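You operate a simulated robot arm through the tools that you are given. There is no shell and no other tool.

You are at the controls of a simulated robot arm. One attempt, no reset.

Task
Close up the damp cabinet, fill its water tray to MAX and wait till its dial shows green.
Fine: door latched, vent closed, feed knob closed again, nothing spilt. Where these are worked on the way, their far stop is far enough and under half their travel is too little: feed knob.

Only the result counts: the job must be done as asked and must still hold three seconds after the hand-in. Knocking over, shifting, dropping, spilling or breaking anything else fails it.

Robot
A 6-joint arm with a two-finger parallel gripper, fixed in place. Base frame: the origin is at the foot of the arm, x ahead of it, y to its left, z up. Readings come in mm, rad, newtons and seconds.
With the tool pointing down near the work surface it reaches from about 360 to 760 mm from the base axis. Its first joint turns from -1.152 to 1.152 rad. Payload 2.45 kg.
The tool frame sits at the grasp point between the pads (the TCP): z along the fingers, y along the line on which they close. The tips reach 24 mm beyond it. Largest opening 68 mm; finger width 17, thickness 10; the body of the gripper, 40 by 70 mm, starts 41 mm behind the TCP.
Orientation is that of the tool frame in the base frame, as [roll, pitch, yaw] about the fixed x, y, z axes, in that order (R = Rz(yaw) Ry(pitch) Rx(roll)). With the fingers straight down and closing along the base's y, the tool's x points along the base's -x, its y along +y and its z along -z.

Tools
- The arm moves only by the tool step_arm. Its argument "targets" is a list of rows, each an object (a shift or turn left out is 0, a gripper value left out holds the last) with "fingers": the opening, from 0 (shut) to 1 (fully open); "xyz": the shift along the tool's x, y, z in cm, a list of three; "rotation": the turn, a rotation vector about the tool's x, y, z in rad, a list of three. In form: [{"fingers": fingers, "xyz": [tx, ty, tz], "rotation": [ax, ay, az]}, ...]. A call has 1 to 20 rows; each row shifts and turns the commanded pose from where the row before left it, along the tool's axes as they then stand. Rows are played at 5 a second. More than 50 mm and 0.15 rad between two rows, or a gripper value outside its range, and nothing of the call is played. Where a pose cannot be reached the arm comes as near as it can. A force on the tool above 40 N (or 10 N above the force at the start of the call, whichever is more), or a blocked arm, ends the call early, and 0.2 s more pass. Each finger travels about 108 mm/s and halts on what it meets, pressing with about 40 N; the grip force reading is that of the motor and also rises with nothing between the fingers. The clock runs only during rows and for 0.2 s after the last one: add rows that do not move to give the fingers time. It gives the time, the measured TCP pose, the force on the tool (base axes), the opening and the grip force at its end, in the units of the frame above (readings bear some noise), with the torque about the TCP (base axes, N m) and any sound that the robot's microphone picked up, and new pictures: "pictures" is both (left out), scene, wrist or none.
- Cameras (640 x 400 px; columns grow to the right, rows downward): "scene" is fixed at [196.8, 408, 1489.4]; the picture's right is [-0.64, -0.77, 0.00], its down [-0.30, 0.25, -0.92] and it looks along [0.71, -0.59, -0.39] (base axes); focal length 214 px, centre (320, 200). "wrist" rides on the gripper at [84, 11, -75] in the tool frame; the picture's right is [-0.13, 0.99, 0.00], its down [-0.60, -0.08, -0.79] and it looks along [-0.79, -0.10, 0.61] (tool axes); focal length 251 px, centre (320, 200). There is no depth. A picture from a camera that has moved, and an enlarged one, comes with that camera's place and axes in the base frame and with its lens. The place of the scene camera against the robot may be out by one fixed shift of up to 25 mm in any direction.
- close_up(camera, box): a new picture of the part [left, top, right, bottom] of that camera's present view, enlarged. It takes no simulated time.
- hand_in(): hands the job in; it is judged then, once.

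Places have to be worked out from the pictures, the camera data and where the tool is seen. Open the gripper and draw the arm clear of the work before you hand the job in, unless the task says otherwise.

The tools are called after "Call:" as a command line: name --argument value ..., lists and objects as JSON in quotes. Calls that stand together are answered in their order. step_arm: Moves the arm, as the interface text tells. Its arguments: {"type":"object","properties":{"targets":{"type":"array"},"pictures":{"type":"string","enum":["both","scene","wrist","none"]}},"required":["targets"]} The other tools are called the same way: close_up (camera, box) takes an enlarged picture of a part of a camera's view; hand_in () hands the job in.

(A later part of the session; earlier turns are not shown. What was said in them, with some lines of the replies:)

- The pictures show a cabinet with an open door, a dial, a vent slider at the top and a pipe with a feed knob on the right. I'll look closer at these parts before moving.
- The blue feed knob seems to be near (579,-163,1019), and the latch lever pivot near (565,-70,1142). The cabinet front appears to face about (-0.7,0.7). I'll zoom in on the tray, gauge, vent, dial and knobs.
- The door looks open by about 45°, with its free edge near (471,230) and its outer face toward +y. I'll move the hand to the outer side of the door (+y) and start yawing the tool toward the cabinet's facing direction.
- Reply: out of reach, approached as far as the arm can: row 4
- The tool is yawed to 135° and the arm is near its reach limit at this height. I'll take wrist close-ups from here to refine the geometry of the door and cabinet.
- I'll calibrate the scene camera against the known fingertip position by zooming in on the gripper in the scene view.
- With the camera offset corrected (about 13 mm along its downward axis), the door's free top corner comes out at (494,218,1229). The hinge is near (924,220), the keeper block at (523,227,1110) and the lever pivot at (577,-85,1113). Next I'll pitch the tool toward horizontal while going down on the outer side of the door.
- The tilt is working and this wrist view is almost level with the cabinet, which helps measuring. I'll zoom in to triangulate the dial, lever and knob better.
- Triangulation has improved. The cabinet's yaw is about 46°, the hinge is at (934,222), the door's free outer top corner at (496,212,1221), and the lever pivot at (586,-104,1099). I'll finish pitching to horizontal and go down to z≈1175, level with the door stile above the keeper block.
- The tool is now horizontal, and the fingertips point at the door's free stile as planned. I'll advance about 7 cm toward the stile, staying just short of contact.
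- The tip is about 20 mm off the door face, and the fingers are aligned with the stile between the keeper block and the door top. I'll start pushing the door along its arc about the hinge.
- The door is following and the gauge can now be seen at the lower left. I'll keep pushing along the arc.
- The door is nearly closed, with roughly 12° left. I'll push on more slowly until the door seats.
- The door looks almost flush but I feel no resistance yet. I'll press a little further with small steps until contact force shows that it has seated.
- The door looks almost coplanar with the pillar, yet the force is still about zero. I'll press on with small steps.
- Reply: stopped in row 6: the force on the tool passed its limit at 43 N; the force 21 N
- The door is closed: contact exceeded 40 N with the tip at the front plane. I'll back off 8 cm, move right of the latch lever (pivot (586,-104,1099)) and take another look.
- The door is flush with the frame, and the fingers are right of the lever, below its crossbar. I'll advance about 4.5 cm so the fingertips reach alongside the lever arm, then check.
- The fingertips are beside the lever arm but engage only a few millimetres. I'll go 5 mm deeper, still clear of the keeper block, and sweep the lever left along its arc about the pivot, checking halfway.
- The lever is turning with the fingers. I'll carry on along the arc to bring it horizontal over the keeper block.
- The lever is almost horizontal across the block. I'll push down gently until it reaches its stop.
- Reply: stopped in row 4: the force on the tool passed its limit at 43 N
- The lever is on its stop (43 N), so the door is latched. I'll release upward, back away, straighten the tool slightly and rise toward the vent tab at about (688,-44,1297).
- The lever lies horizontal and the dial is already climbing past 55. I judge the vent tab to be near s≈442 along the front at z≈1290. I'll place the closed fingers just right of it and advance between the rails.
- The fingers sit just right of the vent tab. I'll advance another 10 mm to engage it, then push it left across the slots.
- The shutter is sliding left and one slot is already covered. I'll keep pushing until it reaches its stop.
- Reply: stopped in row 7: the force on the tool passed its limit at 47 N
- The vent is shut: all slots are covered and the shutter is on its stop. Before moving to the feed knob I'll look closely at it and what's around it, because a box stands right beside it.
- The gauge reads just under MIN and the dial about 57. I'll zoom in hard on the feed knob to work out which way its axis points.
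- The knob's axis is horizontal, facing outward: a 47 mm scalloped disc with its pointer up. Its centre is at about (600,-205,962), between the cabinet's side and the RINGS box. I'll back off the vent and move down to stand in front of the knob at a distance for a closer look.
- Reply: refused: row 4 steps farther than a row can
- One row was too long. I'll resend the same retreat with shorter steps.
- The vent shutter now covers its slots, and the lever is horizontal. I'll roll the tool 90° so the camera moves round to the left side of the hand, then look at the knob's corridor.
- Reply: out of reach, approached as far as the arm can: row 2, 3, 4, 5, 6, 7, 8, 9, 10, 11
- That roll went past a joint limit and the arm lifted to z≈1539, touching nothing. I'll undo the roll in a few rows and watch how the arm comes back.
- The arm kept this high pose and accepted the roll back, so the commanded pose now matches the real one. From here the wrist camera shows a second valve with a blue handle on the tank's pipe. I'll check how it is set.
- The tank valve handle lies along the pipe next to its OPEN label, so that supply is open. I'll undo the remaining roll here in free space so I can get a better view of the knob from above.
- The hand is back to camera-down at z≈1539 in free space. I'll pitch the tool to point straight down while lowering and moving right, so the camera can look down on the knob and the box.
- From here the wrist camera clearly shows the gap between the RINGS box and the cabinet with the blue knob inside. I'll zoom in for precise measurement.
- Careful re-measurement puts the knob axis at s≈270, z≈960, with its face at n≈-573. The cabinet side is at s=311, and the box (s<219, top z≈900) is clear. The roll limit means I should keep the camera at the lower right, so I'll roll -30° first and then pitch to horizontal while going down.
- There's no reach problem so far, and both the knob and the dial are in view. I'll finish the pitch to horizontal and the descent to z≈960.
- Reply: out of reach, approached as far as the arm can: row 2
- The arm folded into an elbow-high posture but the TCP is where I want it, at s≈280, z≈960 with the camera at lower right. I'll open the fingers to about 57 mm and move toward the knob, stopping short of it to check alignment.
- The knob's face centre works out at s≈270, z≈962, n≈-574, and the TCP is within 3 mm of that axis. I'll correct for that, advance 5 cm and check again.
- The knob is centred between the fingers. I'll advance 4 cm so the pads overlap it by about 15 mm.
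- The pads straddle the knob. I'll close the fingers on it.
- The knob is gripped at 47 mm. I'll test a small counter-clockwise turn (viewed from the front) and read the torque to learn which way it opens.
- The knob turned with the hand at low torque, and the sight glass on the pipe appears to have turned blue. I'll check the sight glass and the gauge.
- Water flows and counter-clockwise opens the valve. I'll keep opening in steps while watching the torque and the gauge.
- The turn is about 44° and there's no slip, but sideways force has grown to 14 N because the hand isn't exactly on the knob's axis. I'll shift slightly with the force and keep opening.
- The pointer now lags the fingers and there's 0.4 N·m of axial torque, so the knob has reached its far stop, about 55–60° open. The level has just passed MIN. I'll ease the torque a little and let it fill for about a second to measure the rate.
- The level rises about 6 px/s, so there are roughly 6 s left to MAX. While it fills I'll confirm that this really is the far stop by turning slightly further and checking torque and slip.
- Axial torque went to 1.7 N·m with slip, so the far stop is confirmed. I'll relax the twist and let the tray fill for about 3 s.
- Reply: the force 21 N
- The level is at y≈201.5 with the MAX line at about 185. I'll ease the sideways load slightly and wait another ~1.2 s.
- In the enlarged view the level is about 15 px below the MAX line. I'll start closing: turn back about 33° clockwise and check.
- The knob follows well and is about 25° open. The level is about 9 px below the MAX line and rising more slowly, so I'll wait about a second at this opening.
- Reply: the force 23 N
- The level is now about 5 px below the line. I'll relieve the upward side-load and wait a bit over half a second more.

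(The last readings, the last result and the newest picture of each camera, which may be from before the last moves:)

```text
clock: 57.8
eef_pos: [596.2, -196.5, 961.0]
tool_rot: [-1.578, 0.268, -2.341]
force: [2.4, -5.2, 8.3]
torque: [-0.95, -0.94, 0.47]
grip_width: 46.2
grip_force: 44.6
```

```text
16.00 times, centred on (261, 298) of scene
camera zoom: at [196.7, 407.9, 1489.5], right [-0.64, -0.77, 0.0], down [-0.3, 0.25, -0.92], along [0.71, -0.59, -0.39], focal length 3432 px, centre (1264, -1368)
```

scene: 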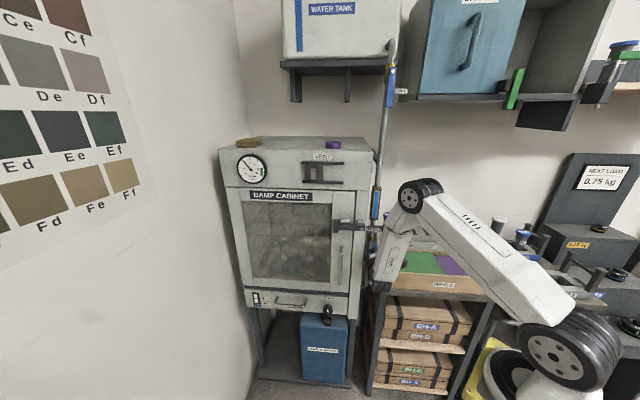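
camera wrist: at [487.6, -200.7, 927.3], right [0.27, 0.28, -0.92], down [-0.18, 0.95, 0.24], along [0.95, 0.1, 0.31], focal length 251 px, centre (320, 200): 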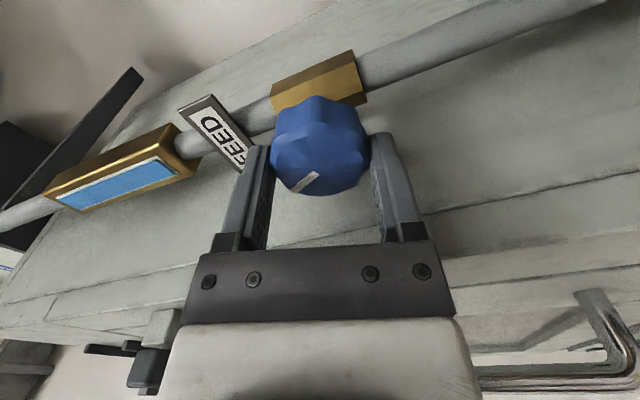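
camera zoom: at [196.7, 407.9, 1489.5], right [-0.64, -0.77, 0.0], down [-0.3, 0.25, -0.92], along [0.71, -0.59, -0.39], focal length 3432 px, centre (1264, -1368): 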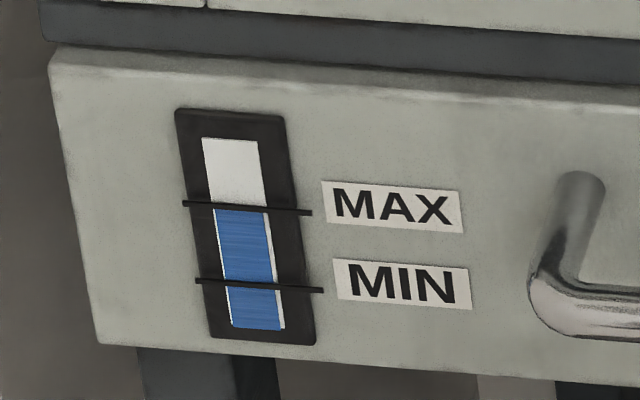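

The level is touching the underside of the MAX line. I'll close the valve now.

Call:
step_arm --targets '[{"rotation": [0, 0, 0.145]}, {"rotation": [0, 0, 0.145]}, {"rotation": [0, 0, 0.145]}, {"rotation": [0, 0, 0.1]}]' --pictures "wrist"

Call:
close_up --camera "scene" --box '[250, 290, 275, 310]'

Call:
close_up --camera "wrist" --box '[200, 50, 440, 250]'

Call:
close_up --camera "scene" --box '[355, 175, 395, 225]'

```text
clock: 58.8
eef_pos: [594.5, -196.6, 962.9]
tool_rot: [-1.579, 0.806, -2.346]
force: [-5.5, -3.8, 13.9]
torque: [-1.46, 0.09, -0.59]
grip_width: 45.9
grip_force: 44.9
camera wrist: at [506.5, -180.6, 893.9], right [0.56, 0.58, -0.59], down [-0.32, 0.81, 0.49], along [0.77, -0.09, 0.64], focal length 251 px, centre (320, 200)
```

wrist: 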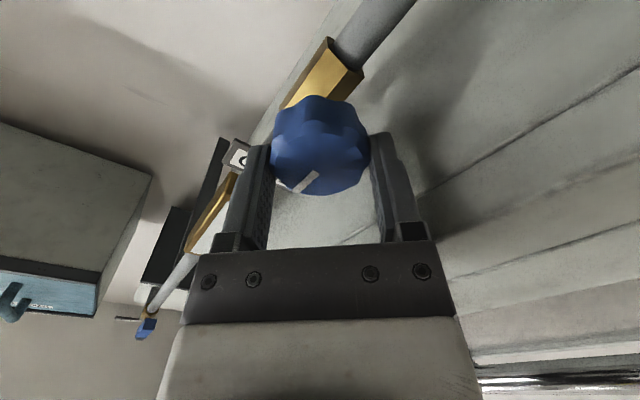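

```text
16.00 times, centred on (262, 300) of scene
camera zoom: at [196.4, 408.1, 1489.5], right [-0.64, -0.77, 0.0], down [-0.3, 0.25, -0.92], along [0.71, -0.59, -0.39], focal length 3432 px, centre (1240, -1400)
```

zoom: 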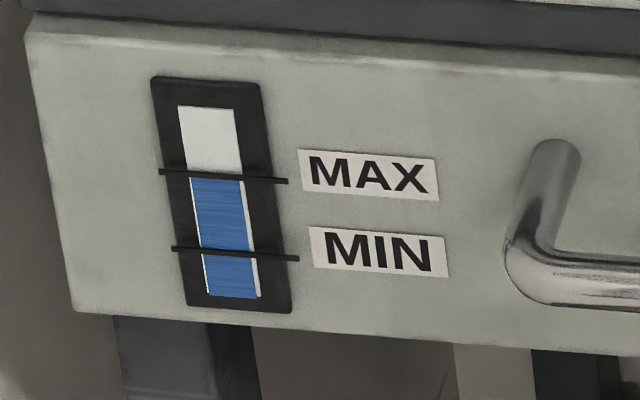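

```text
2.00 times, centred on (320, 150) of wrist
camera zoom: at [506.5, -180.6, 893.9], right [0.56, 0.58, -0.59], down [-0.32, 0.81, 0.49], along [0.77, -0.09, 0.64], focal length 503 px, centre (320, 300)
```

zoom: 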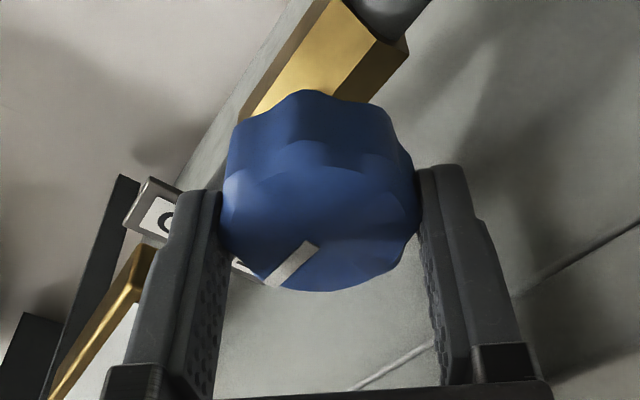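

```text
8.00 times, centred on (375, 200) of scene
camera zoom: at [196.4, 408.1, 1489.5], right [-0.64, -0.77, 0.0], down [-0.3, 0.25, -0.92], along [0.71, -0.59, -0.39], focal length 1716 px, centre (-120, 200)
```

zoom: 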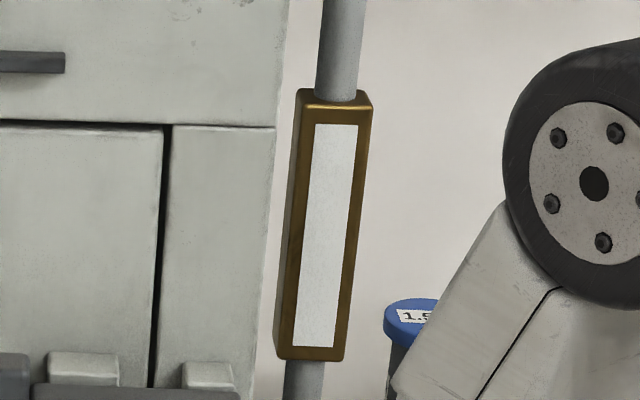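

Flow has stopped: the sight glass is white again. I'll look closely at the level relative to the MAX line.

Call:
close_up --camera "scene" --box '[256, 294, 262, 300]'

Call:
close_up --camera "scene" --box '[235, 145, 275, 185]'

```text
16.00 times, centred on (259, 297) of scene
camera zoom: at [196.4, 408.1, 1489.5], right [-0.64, -0.77, 0.0], down [-0.3, 0.25, -0.92], along [0.71, -0.59, -0.39], focal length 3432 px, centre (1296, -1352)
```

zoom: 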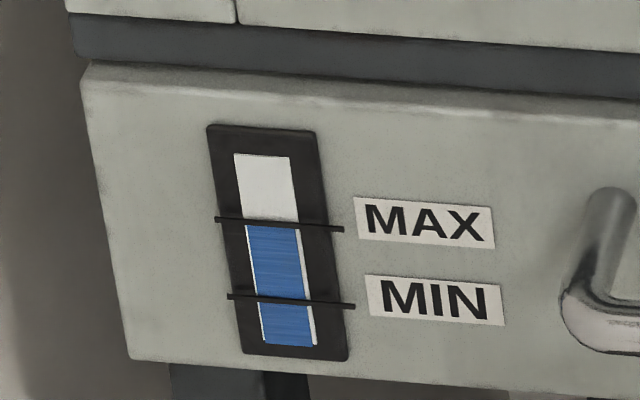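

```text
10.00 times, centred on (255, 165) of scene
camera zoom: at [196.4, 408.1, 1489.5], right [-0.64, -0.77, 0.0], down [-0.3, 0.25, -0.92], along [0.71, -0.59, -0.39], focal length 2145 px, centre (970, 550)
```

zoom: 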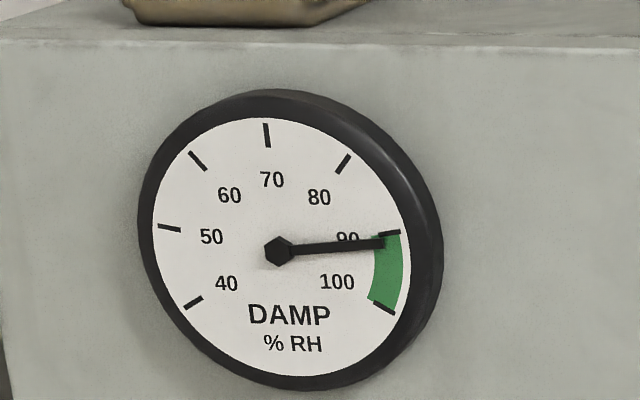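

The dial needle has already entered the green (about 91). The level touches the MAX line from below, but since the scene camera looks down, the true level may be a millimetre low. I'll crack the valve open briefly to top it up a little.

Call:
step_arm --targets '[{"rotation": [0, 0, -0.145]}, {"rotation": [0, 0, -0.145]}, {}]' --pictures "none"

Call:
close_up --camera "scene" --box '[256, 294, 262, 300]'

Call:
close_up --camera "scene" --box '[355, 175, 395, 225]'

```text
clock: 59.6
eef_pos: [595.2, -196.5, 961.4]
tool_rot: [-1.578, 0.513, -2.342]
force: [-4.7, 1.0, 13.7]
torque: [-0.26, -0.27, -1.38]
grip_width: 45.8
grip_force: 45.4
```

```text
16.00 times, centred on (259, 297) of scene
camera zoom: at [196.4, 408.1, 1489.5], right [-0.64, -0.77, 0.0], down [-0.3, 0.25, -0.92], along [0.71, -0.59, -0.39], focal length 3432 px, centre (1296, -1352)
```

zoom: 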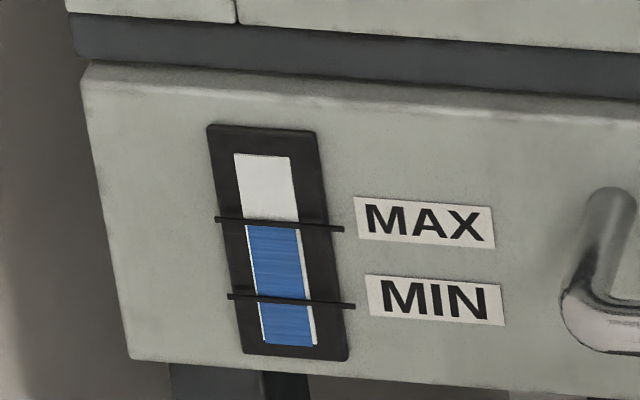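

```text
8.00 times, centred on (375, 200) of scene
camera zoom: at [196.4, 408.1, 1489.5], right [-0.64, -0.77, 0.0], down [-0.3, 0.25, -0.92], along [0.71, -0.59, -0.39], focal length 1716 px, centre (-120, 200)
```

zoom: 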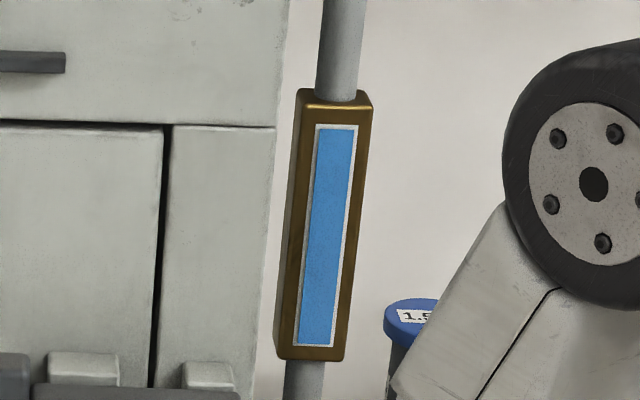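

It's flowing again and the blue now reaches right up to the line. I'll hold for about 0.6 s more and re-check.

Call:
step_arm --targets '[{}, {}]' --pictures "none"

Call:
close_up --camera "scene" --box '[256, 294, 262, 300]'

```text
clock: 60.2
eef_pos: [595.8, -197.4, 961.3]
tool_rot: [-1.578, 0.514, -2.343]
force: [-4.7, -0.1, 11.6]
torque: [-0.64, -0.56, -0.59]
grip_width: 45.6
grip_force: 45.1
```

```text
16.00 times, centred on (259, 297) of scene
camera zoom: at [196.4, 408.1, 1489.5], right [-0.64, -0.77, 0.0], down [-0.3, 0.25, -0.92], along [0.71, -0.59, -0.39], focal length 3432 px, centre (1296, -1352)
```

zoom: 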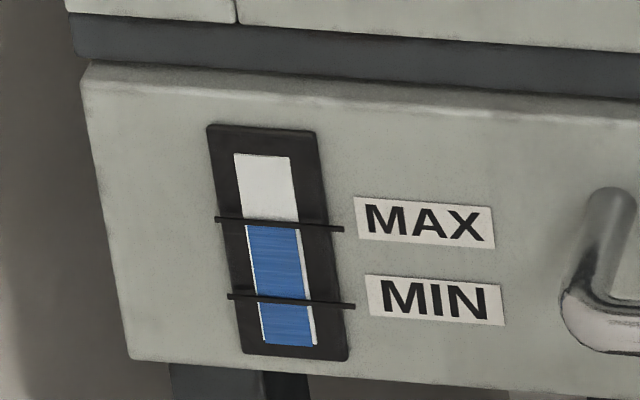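

The blue top is now hidden exactly behind the MAX line. I'll close the valve firmly.

Call:
step_arm --targets '[{"rotation": [0, 0, 0.145]}, {"rotation": [0, 0, 0.145]}, {"rotation": [0, 0, 0.06]}, {}]' --pictures "wrist"

Call:
close_up --camera "scene" --box '[256, 294, 262, 300]'

Call:
close_up --camera "scene" --box '[355, 175, 395, 225]'

Call:
close_up --camera "wrist" --box '[200, 50, 440, 250]'

```text
clock: 61.2
eef_pos: [593.7, -197.4, 962.6]
tool_rot: [-1.576, 0.866, -2.345]
force: [-7.8, 0.6, 15.9]
torque: [-1.79, 0.54, -0.67]
grip_width: 46.5
grip_force: 45.0
camera wrist: at [509.2, -177.8, 891.1], right [0.58, 0.6, -0.54], down [-0.34, 0.79, 0.51], along [0.74, -0.11, 0.66], focal length 251 px, centre (320, 200)
```

wrist: 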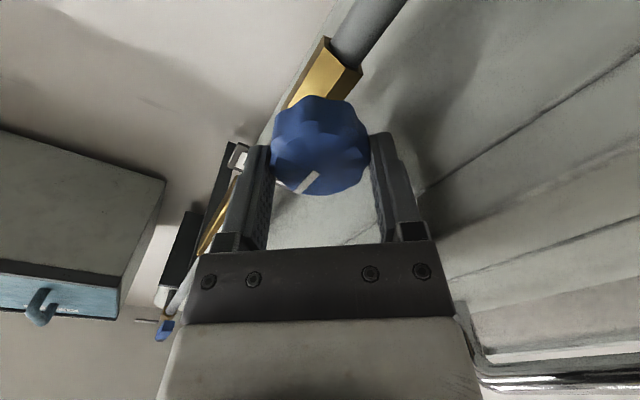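

```text
16.00 times, centred on (259, 297) of scene
camera zoom: at [196.3, 408.2, 1489.5], right [-0.64, -0.77, 0.0], down [-0.3, 0.25, -0.92], along [0.71, -0.59, -0.39], focal length 3432 px, centre (1296, -1352)
```

zoom: 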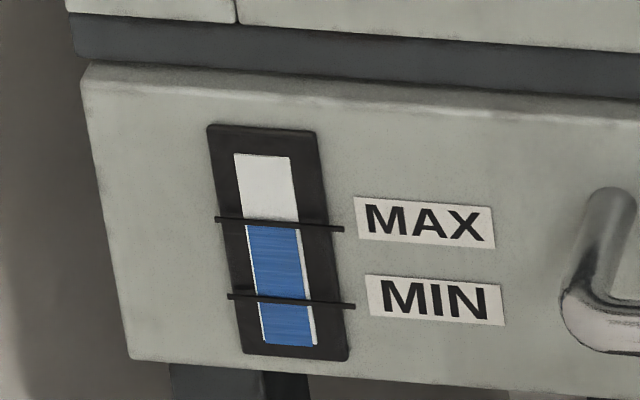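

```text
8.00 times, centred on (375, 200) of scene
camera zoom: at [196.3, 408.2, 1489.5], right [-0.64, -0.77, 0.0], down [-0.3, 0.25, -0.92], along [0.71, -0.59, -0.39], focal length 1716 px, centre (-120, 200)
```

zoom: 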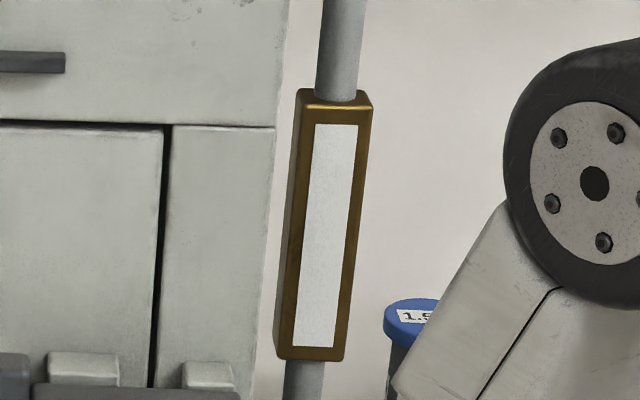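

```text
2.00 times, centred on (320, 150) of wrist
camera zoom: at [509.2, -177.8, 891.1], right [0.58, 0.6, -0.54], down [-0.34, 0.79, 0.51], along [0.74, -0.11, 0.66], focal length 503 px, centre (320, 300)
```

zoom: 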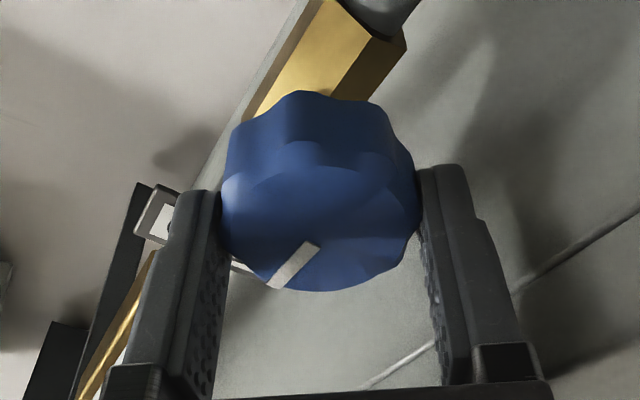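

The valve is closed against its stop (1.7 N·m), the sight glass is white and the level sits at MAX. I'll relax the twist slightly, open the fingers and back straight out.

Call:
step_arm --targets '[{"rotation": [0, 0, -0.02]}, {"fingers": 0.83}, {}, {"xyz": [0, 0, -1.5]}, {"xyz": [0, 0, -2.5]}, {"xyz": [0, 0, -3]}, {"xyz": [0, 0, -3]}, {}]'

Call:
close_up --camera "wrist" --box '[200, 0, 440, 200]'

Call:
close_up --camera "scene" --box '[340, 180, 400, 270]'

Call:
close_up --camera "scene" --box '[256, 294, 262, 300]'

Call:
close_up --camera "scene" --box '[235, 145, 275, 185]'

```text
clock: 63.0
eef_pos: [524.0, -126.2, 961.0]
tool_rot: [-1.582, 0.844, -2.347]
force: [-0.1, 0.2, 0.3]
torque: [0.0, -0.01, 0.03]
grip_width: 56.5
grip_force: 0.1
camera wrist: at [436.0, -109.0, 891.6], right [0.57, 0.6, -0.56], down [-0.33, 0.79, 0.51], along [0.75, -0.11, 0.65], focal length 251 px, centre (320, 200)
```

scene: 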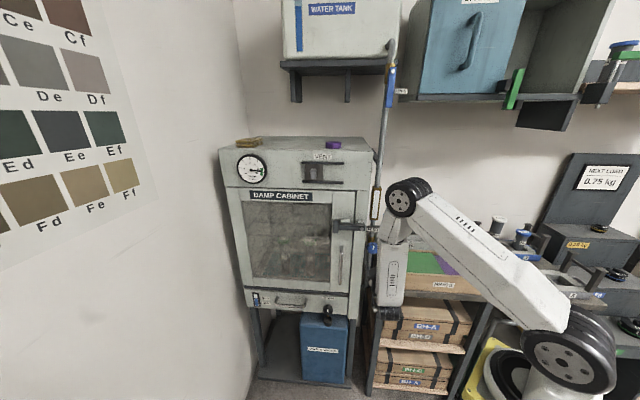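
wrist: 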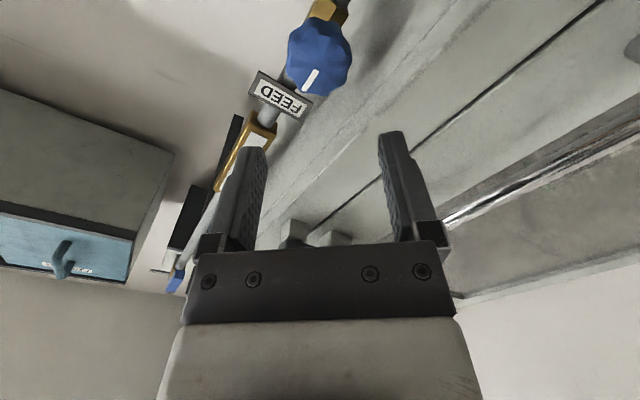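

```text
2.00 times, centred on (320, 100) of wrist
camera zoom: at [436.0, -109.0, 891.6], right [0.57, 0.6, -0.56], down [-0.33, 0.79, 0.51], along [0.75, -0.11, 0.65], focal length 503 px, centre (320, 400)
```

zoom: 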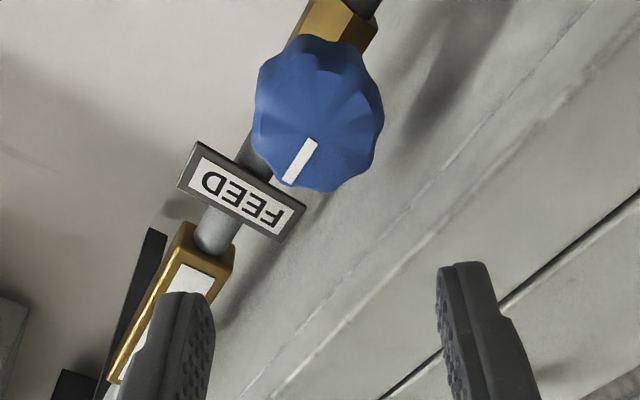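

```text
4.44 times, centred on (370, 225) of scene
camera zoom: at [196.8, 408.0, 1489.4], right [-0.64, -0.77, 0.0], down [-0.3, 0.25, -0.92], along [0.71, -0.59, -0.39], focal length 953 px, centre (98, 89)
```

zoom: 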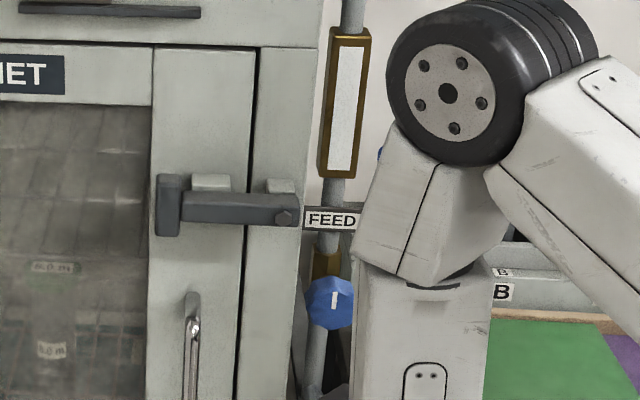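

```text
16.00 times, centred on (259, 297) of scene
camera zoom: at [196.8, 408.0, 1489.4], right [-0.64, -0.77, 0.0], down [-0.3, 0.25, -0.92], along [0.71, -0.59, -0.39], focal length 3432 px, centre (1296, -1352)
```

zoom: 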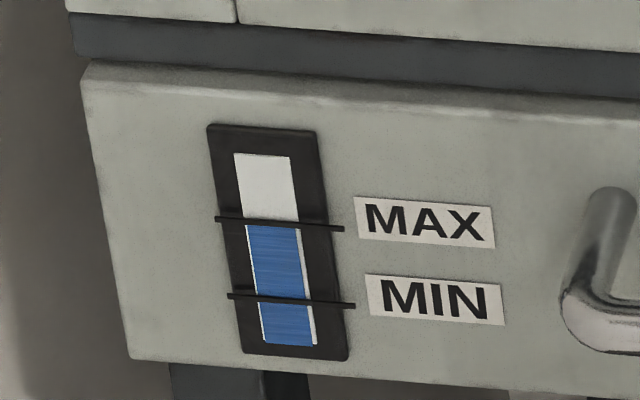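

```text
10.00 times, centred on (255, 165) of scene
camera zoom: at [196.8, 408.0, 1489.4], right [-0.64, -0.77, 0.0], down [-0.3, 0.25, -0.92], along [0.71, -0.59, -0.39], focal length 2145 px, centre (970, 550)
```

zoom: 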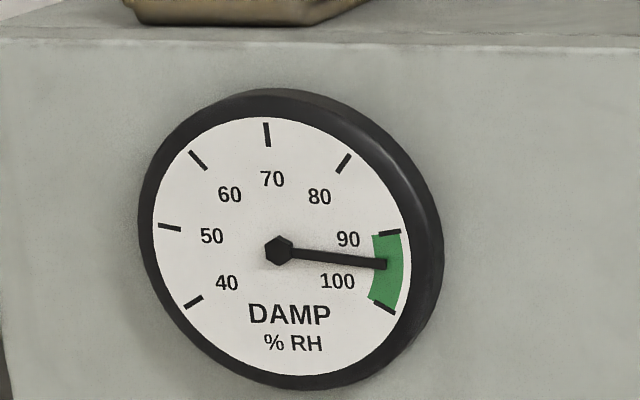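

The pointer is upright again, the glass is white, the dial is in green (about 94) and the level is on MAX. I'll withdraw further and rise clear, so I can check the level from a second viewing angle.

Call:
step_arm --targets '[{"xyz": [0, 0, -2.5]}, {"xyz": [0, 0, -2.5]}, {"xyz": [-2.84, -2.53, 0]}, {"xyz": [-2.84, -2.53, 0]}, {}]' --pictures "scene"

```text
clock: 64.2
eef_pos: [487.6, -94.7, 1038.6]
tool_rot: [-1.585, 0.845, -2.349]
force: [0.1, -0.5, 0.2]
torque: [0.0, -0.02, -0.01]
grip_width: 56.3
grip_force: 0.0
```

scene: 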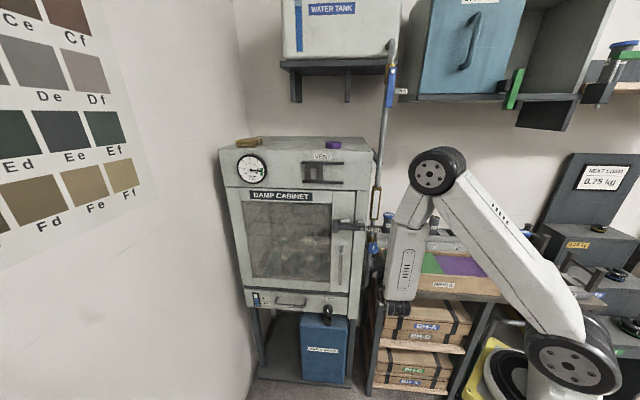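

All is clear. I'll keep rising and start pitching the tool down so the camera can look at the gauge.

Call:
step_arm --targets '[{"xyz": [-2.84, -2.53, 0]}, {"xyz": [-2.84, -2.53, 0]}, {"xyz": [-2.84, -2.53, 0]}, {"xyz": [-0.97, -0.865, 0], "rotation": [-0.087, 0.0978, 0]}, {"xyz": [-0.962, -0.858, -0.17], "rotation": [-0.087, 0.0978, 0]}, {"xyz": [-0.937, -0.836, -0.336], "rotation": [-0.087, 0.0978, 0]}, {"xyz": [-0.896, -0.799, -0.497], "rotation": [-0.087, 0.0978, 0]}, {"xyz": [-0.84, -0.749, -0.65], "rotation": [-0.087, 0.0978, 0]}, {"xyz": [-0.77, -0.686, -0.791], "rotation": [-0.087, 0.0978, 0]}, {}]'

```text
clock: 66.4
eef_pos: [487.4, -95.2, 1231.0]
tool_rot: [-2.561, 0.555, -3.015]
force: [0.4, -0.4, -0.9]
torque: [-0.03, -0.01, 0.02]
grip_width: 56.3
grip_force: 0.1
camera wrist: at [382.0, -57.9, 1234.2], right [0.29, 0.87, -0.39], down [0.09, 0.38, 0.92], along [0.95, -0.3, 0.03], focal length 251 px, centre (320, 200)
```

scene: 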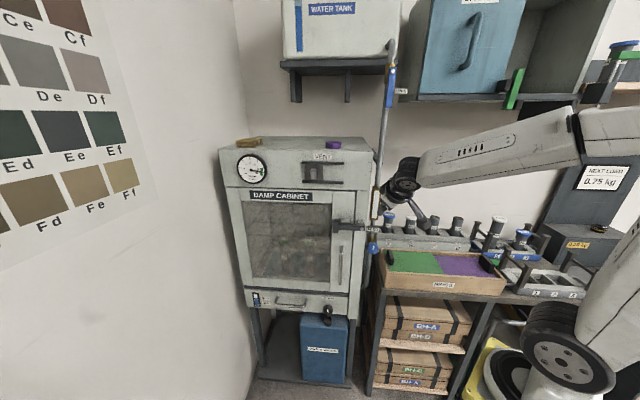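
wrist: 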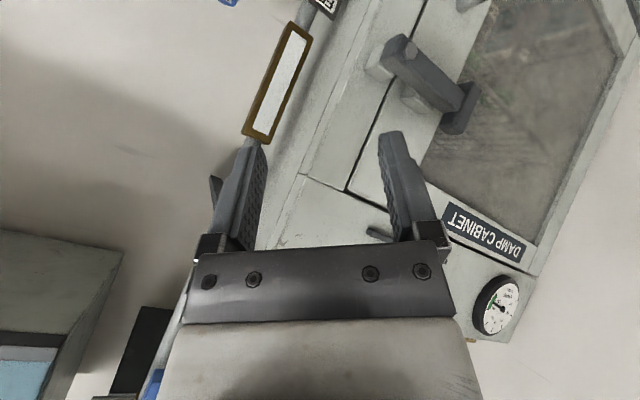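

The arm is clear of everything. I'll finish pitching down so the camera sees the tray gauge.

Call:
step_arm --targets '[{"xyz": [-0.686, -0.612, -0.919], "rotation": [-0.087, 0.0978, 0]}, {"xyz": [-0.591, -0.527, -1.031], "rotation": [-0.087, 0.0978, 0]}, {"xyz": [-0.485, -0.433, -1.126], "rotation": [-0.087, 0.0978, 0]}, {"xyz": [-0.371, -0.331, -1.2], "rotation": [-0.087, 0.0978, 0]}, {"xyz": [-0.251, -0.224, -1.256], "rotation": [-0.087, 0.0978, 0]}, {"xyz": [-0.127, -0.113, -1.289], "rotation": [-0.087, 0.0978, 0]}, {}]'

```text
clock: 68.0
eef_pos: [488.5, -94.7, 1308.6]
tool_rot: [3.135, -0.006, 3.101]
force: [-0.4, -0.2, -0.5]
torque: [-0.01, -0.01, 0.0]
grip_width: 56.4
grip_force: 0.1
camera wrist: at [405.3, -80.7, 1383.6], right [0.17, 0.99, 0.01], down [0.6, -0.11, 0.79], along [0.78, -0.13, -0.61], focal length 251 px, centre (320, 200)
```

scene: 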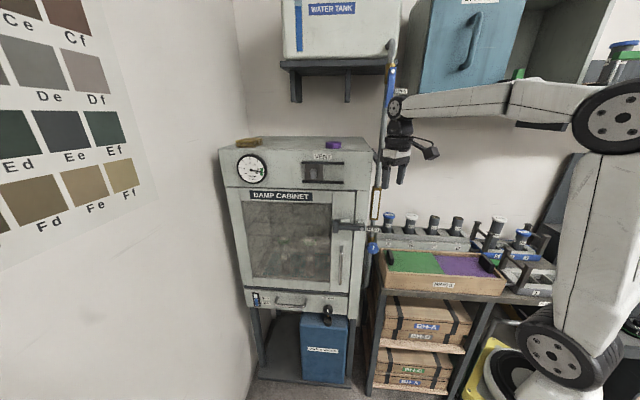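
wrist: 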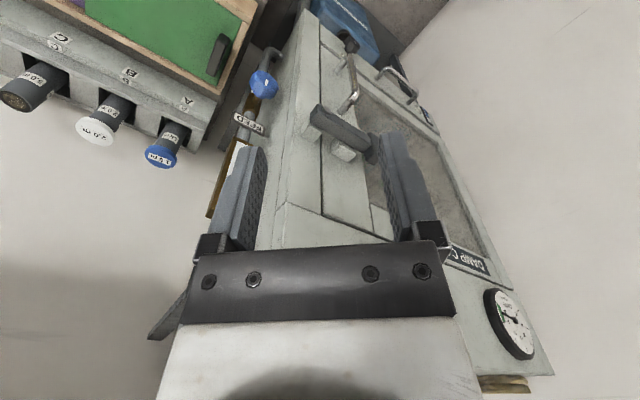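

Call:
close_up --camera "wrist" --box '[418, 96, 440, 130]'

Call:
close_up --camera "scene" --box '[256, 294, 262, 300]'

Call:
close_up --camera "scene" --box '[235, 145, 275, 185]'

```text
11.76 times, centred on (429, 113) of wrist
camera zoom: at [405.3, -80.7, 1383.6], right [0.17, 0.99, 0.01], down [0.6, -0.11, 0.79], along [0.78, -0.13, -0.61], focal length 2958 px, centre (-962, 1224)
```

zoom: 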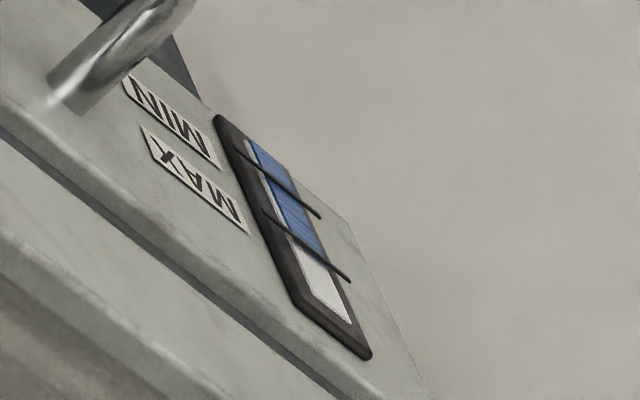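

```text
16.00 times, centred on (259, 297) of scene
camera zoom: at [196.8, 408.0, 1489.4], right [-0.64, -0.77, 0.0], down [-0.3, 0.25, -0.92], along [0.71, -0.59, -0.39], focal length 3432 px, centre (1296, -1352)
```

zoom: 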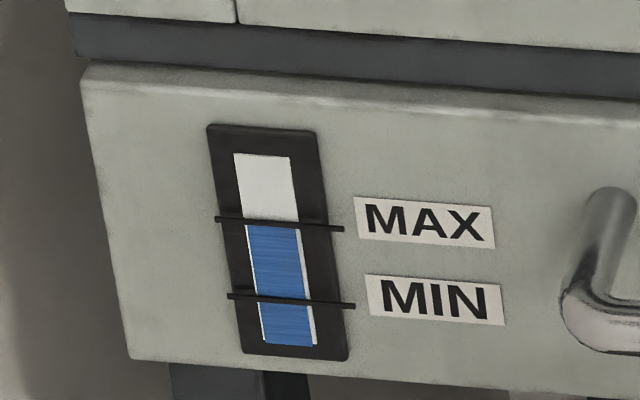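

```text
10.00 times, centred on (255, 165) of scene
camera zoom: at [196.8, 408.0, 1489.4], right [-0.64, -0.77, 0.0], down [-0.3, 0.25, -0.92], along [0.71, -0.59, -0.39], focal length 2145 px, centre (970, 550)
```

zoom: 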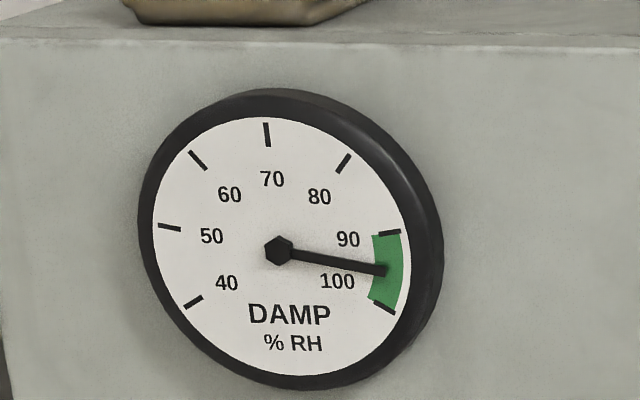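

I'll zoom to the maximum on the gauge from this second angle.

Call:
close_up --camera "wrist" --box '[424, 106, 434, 120]'

```text
16.00 times, centred on (429, 113) of wrist
camera zoom: at [405.3, -80.7, 1383.6], right [0.17, 0.99, 0.01], down [0.6, -0.11, 0.79], along [0.78, -0.13, -0.61], focal length 4023 px, centre (-1424, 1592)
```

zoom: 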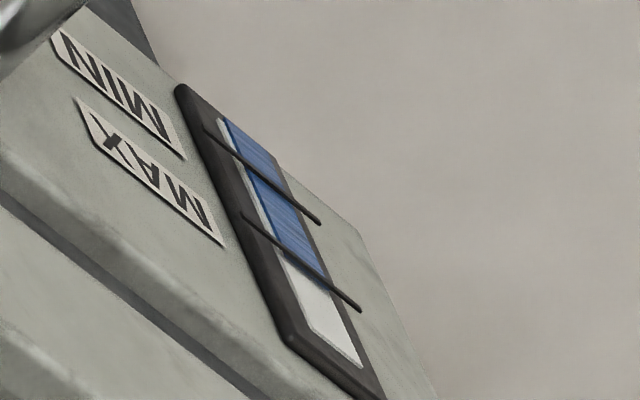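

From both angles the level boundary hides exactly behind the MAX line, and the dial sits at about 95, well in the green. I'll open the gripper fully, draw the arm further back and do a final check.

Call:
step_arm --targets '[{"fingers": 1, "xyz": [3, 0, 0]}, {"xyz": [3, 0, 0]}, {"xyz": [2, 0, 0]}, {}, {}]'

Call:
close_up --camera "scene" --box '[210, 130, 410, 390]'

Call:
close_up --camera "scene" --box '[350, 180, 400, 260]'

Call:
close_up --camera "scene" --box '[280, 145, 380, 205]'

Call:
close_up --camera "scene" --box '[235, 145, 275, 185]'

```text
clock: 69.2
eef_pos: [407.9, -90.8, 1308.9]
tool_rot: [3.135, -0.003, 3.1]
force: [0.0, 0.5, 0.3]
torque: [0.0, 0.04, 0.02]
grip_width: 68.3
grip_force: 0.1
camera wrist: at [325.8, -77.1, 1383.2], right [0.17, 0.99, 0.0], down [0.6, -0.11, 0.79], along [0.78, -0.13, -0.61], focal length 251 px, centre (320, 200)
```

scene: 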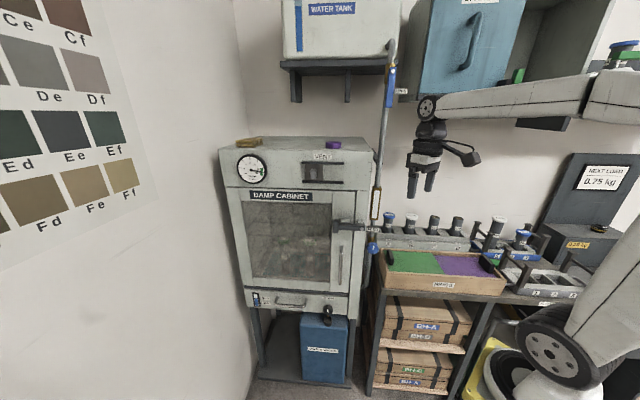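
wrist: 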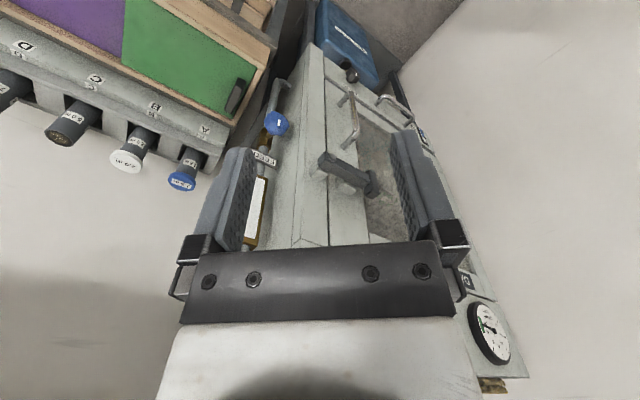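

```text
1.54 times, centred on (310, 260) of scene
camera zoom: at [196.8, 408.0, 1489.4], right [-0.64, -0.77, 0.0], down [-0.3, 0.25, -0.92], along [0.71, -0.59, -0.39], focal length 330 px, centre (335, 108)
```

zoom: 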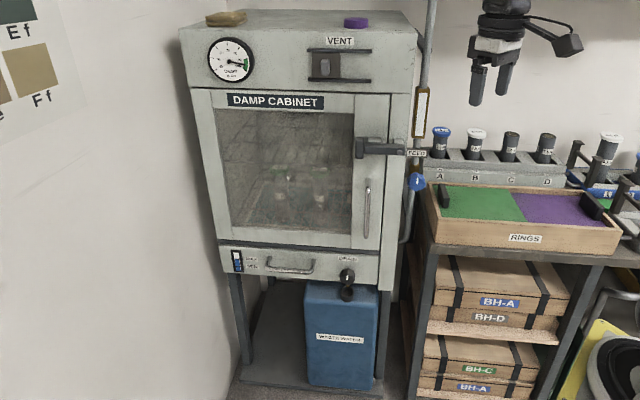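

```text
5.00 times, centred on (375, 220) of scene
camera zoom: at [196.8, 408.0, 1489.4], right [-0.64, -0.77, 0.0], down [-0.3, 0.25, -0.92], along [0.71, -0.59, -0.39], focal length 1072 px, centre (45, 100)
```

zoom: 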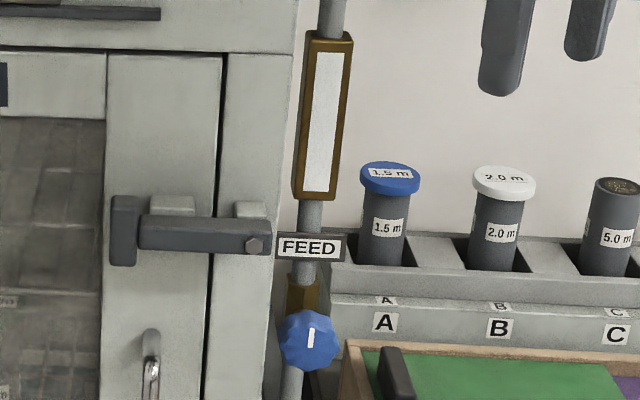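

```text
6.40 times, centred on (330, 175) of scene
camera zoom: at [196.8, 408.0, 1489.4], right [-0.64, -0.77, 0.0], down [-0.3, 0.25, -0.92], along [0.71, -0.59, -0.39], focal length 1373 px, centre (256, 360)
```

zoom: 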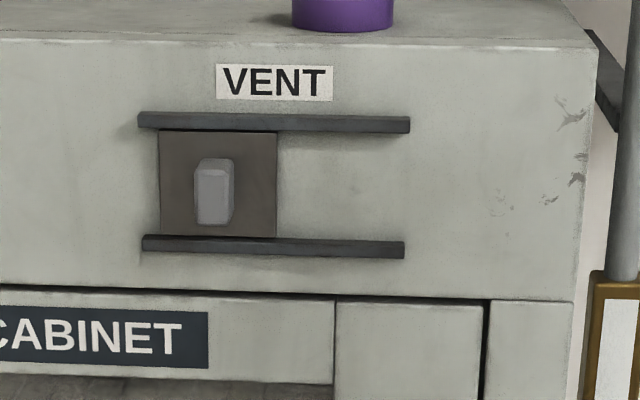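

```text
10.00 times, centred on (255, 165) of scene
camera zoom: at [196.8, 408.0, 1489.4], right [-0.64, -0.77, 0.0], down [-0.3, 0.25, -0.92], along [0.71, -0.59, -0.39], focal length 2145 px, centre (970, 550)
```

zoom: 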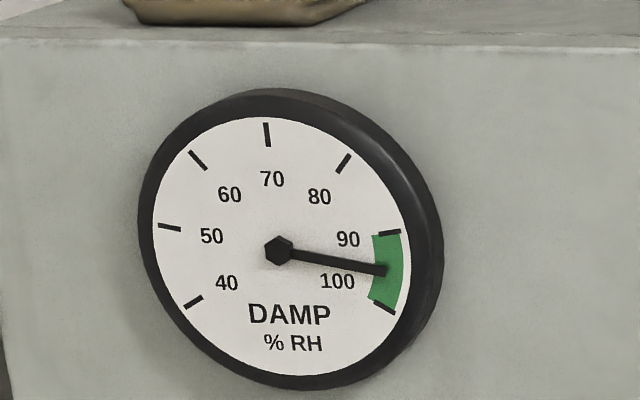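

All checks pass:
- The door is closed with the lever across its keeper.
- The vent shutter is fully over its slots.
- The feed knob points up and the sight glass is white.
- The tray level is at MAX.
- The dial is steady at about 95, in the green.

Nothing has been disturbed, and the arm is clear with the gripper open, so I'm handing in.

Call:
hand_in

```text
The job is handed in.
```

The damp cabinet is closed up, its tray is filled to MAX, and the dial was steady in the green at about 95 when I handed in. I don't have the judge's result.

- **Door:** closed, with the latch lever pushed to its stop across the keeper block.
- **Vent:** the shutter is slid fully over the slots, to its stop.
- **Feed knob:** opened to its far stop (about 55–60°), then closed again. The pointer is upright and the sight glass on the pipe shows no flow.
- **Water level:** the surface sits exactly behind the MAX line from two camera angles, which I judge to be within about 1 mm.
- **Spills and surroundings:** I saw no spill, and nothing else was touched or moved.

During the job, one tool roll hit a joint limit and the arm lifted to about 1.54 m. It touched nothing, and I brought it back down before going on. The gripper is open and the arm is clear of the work.
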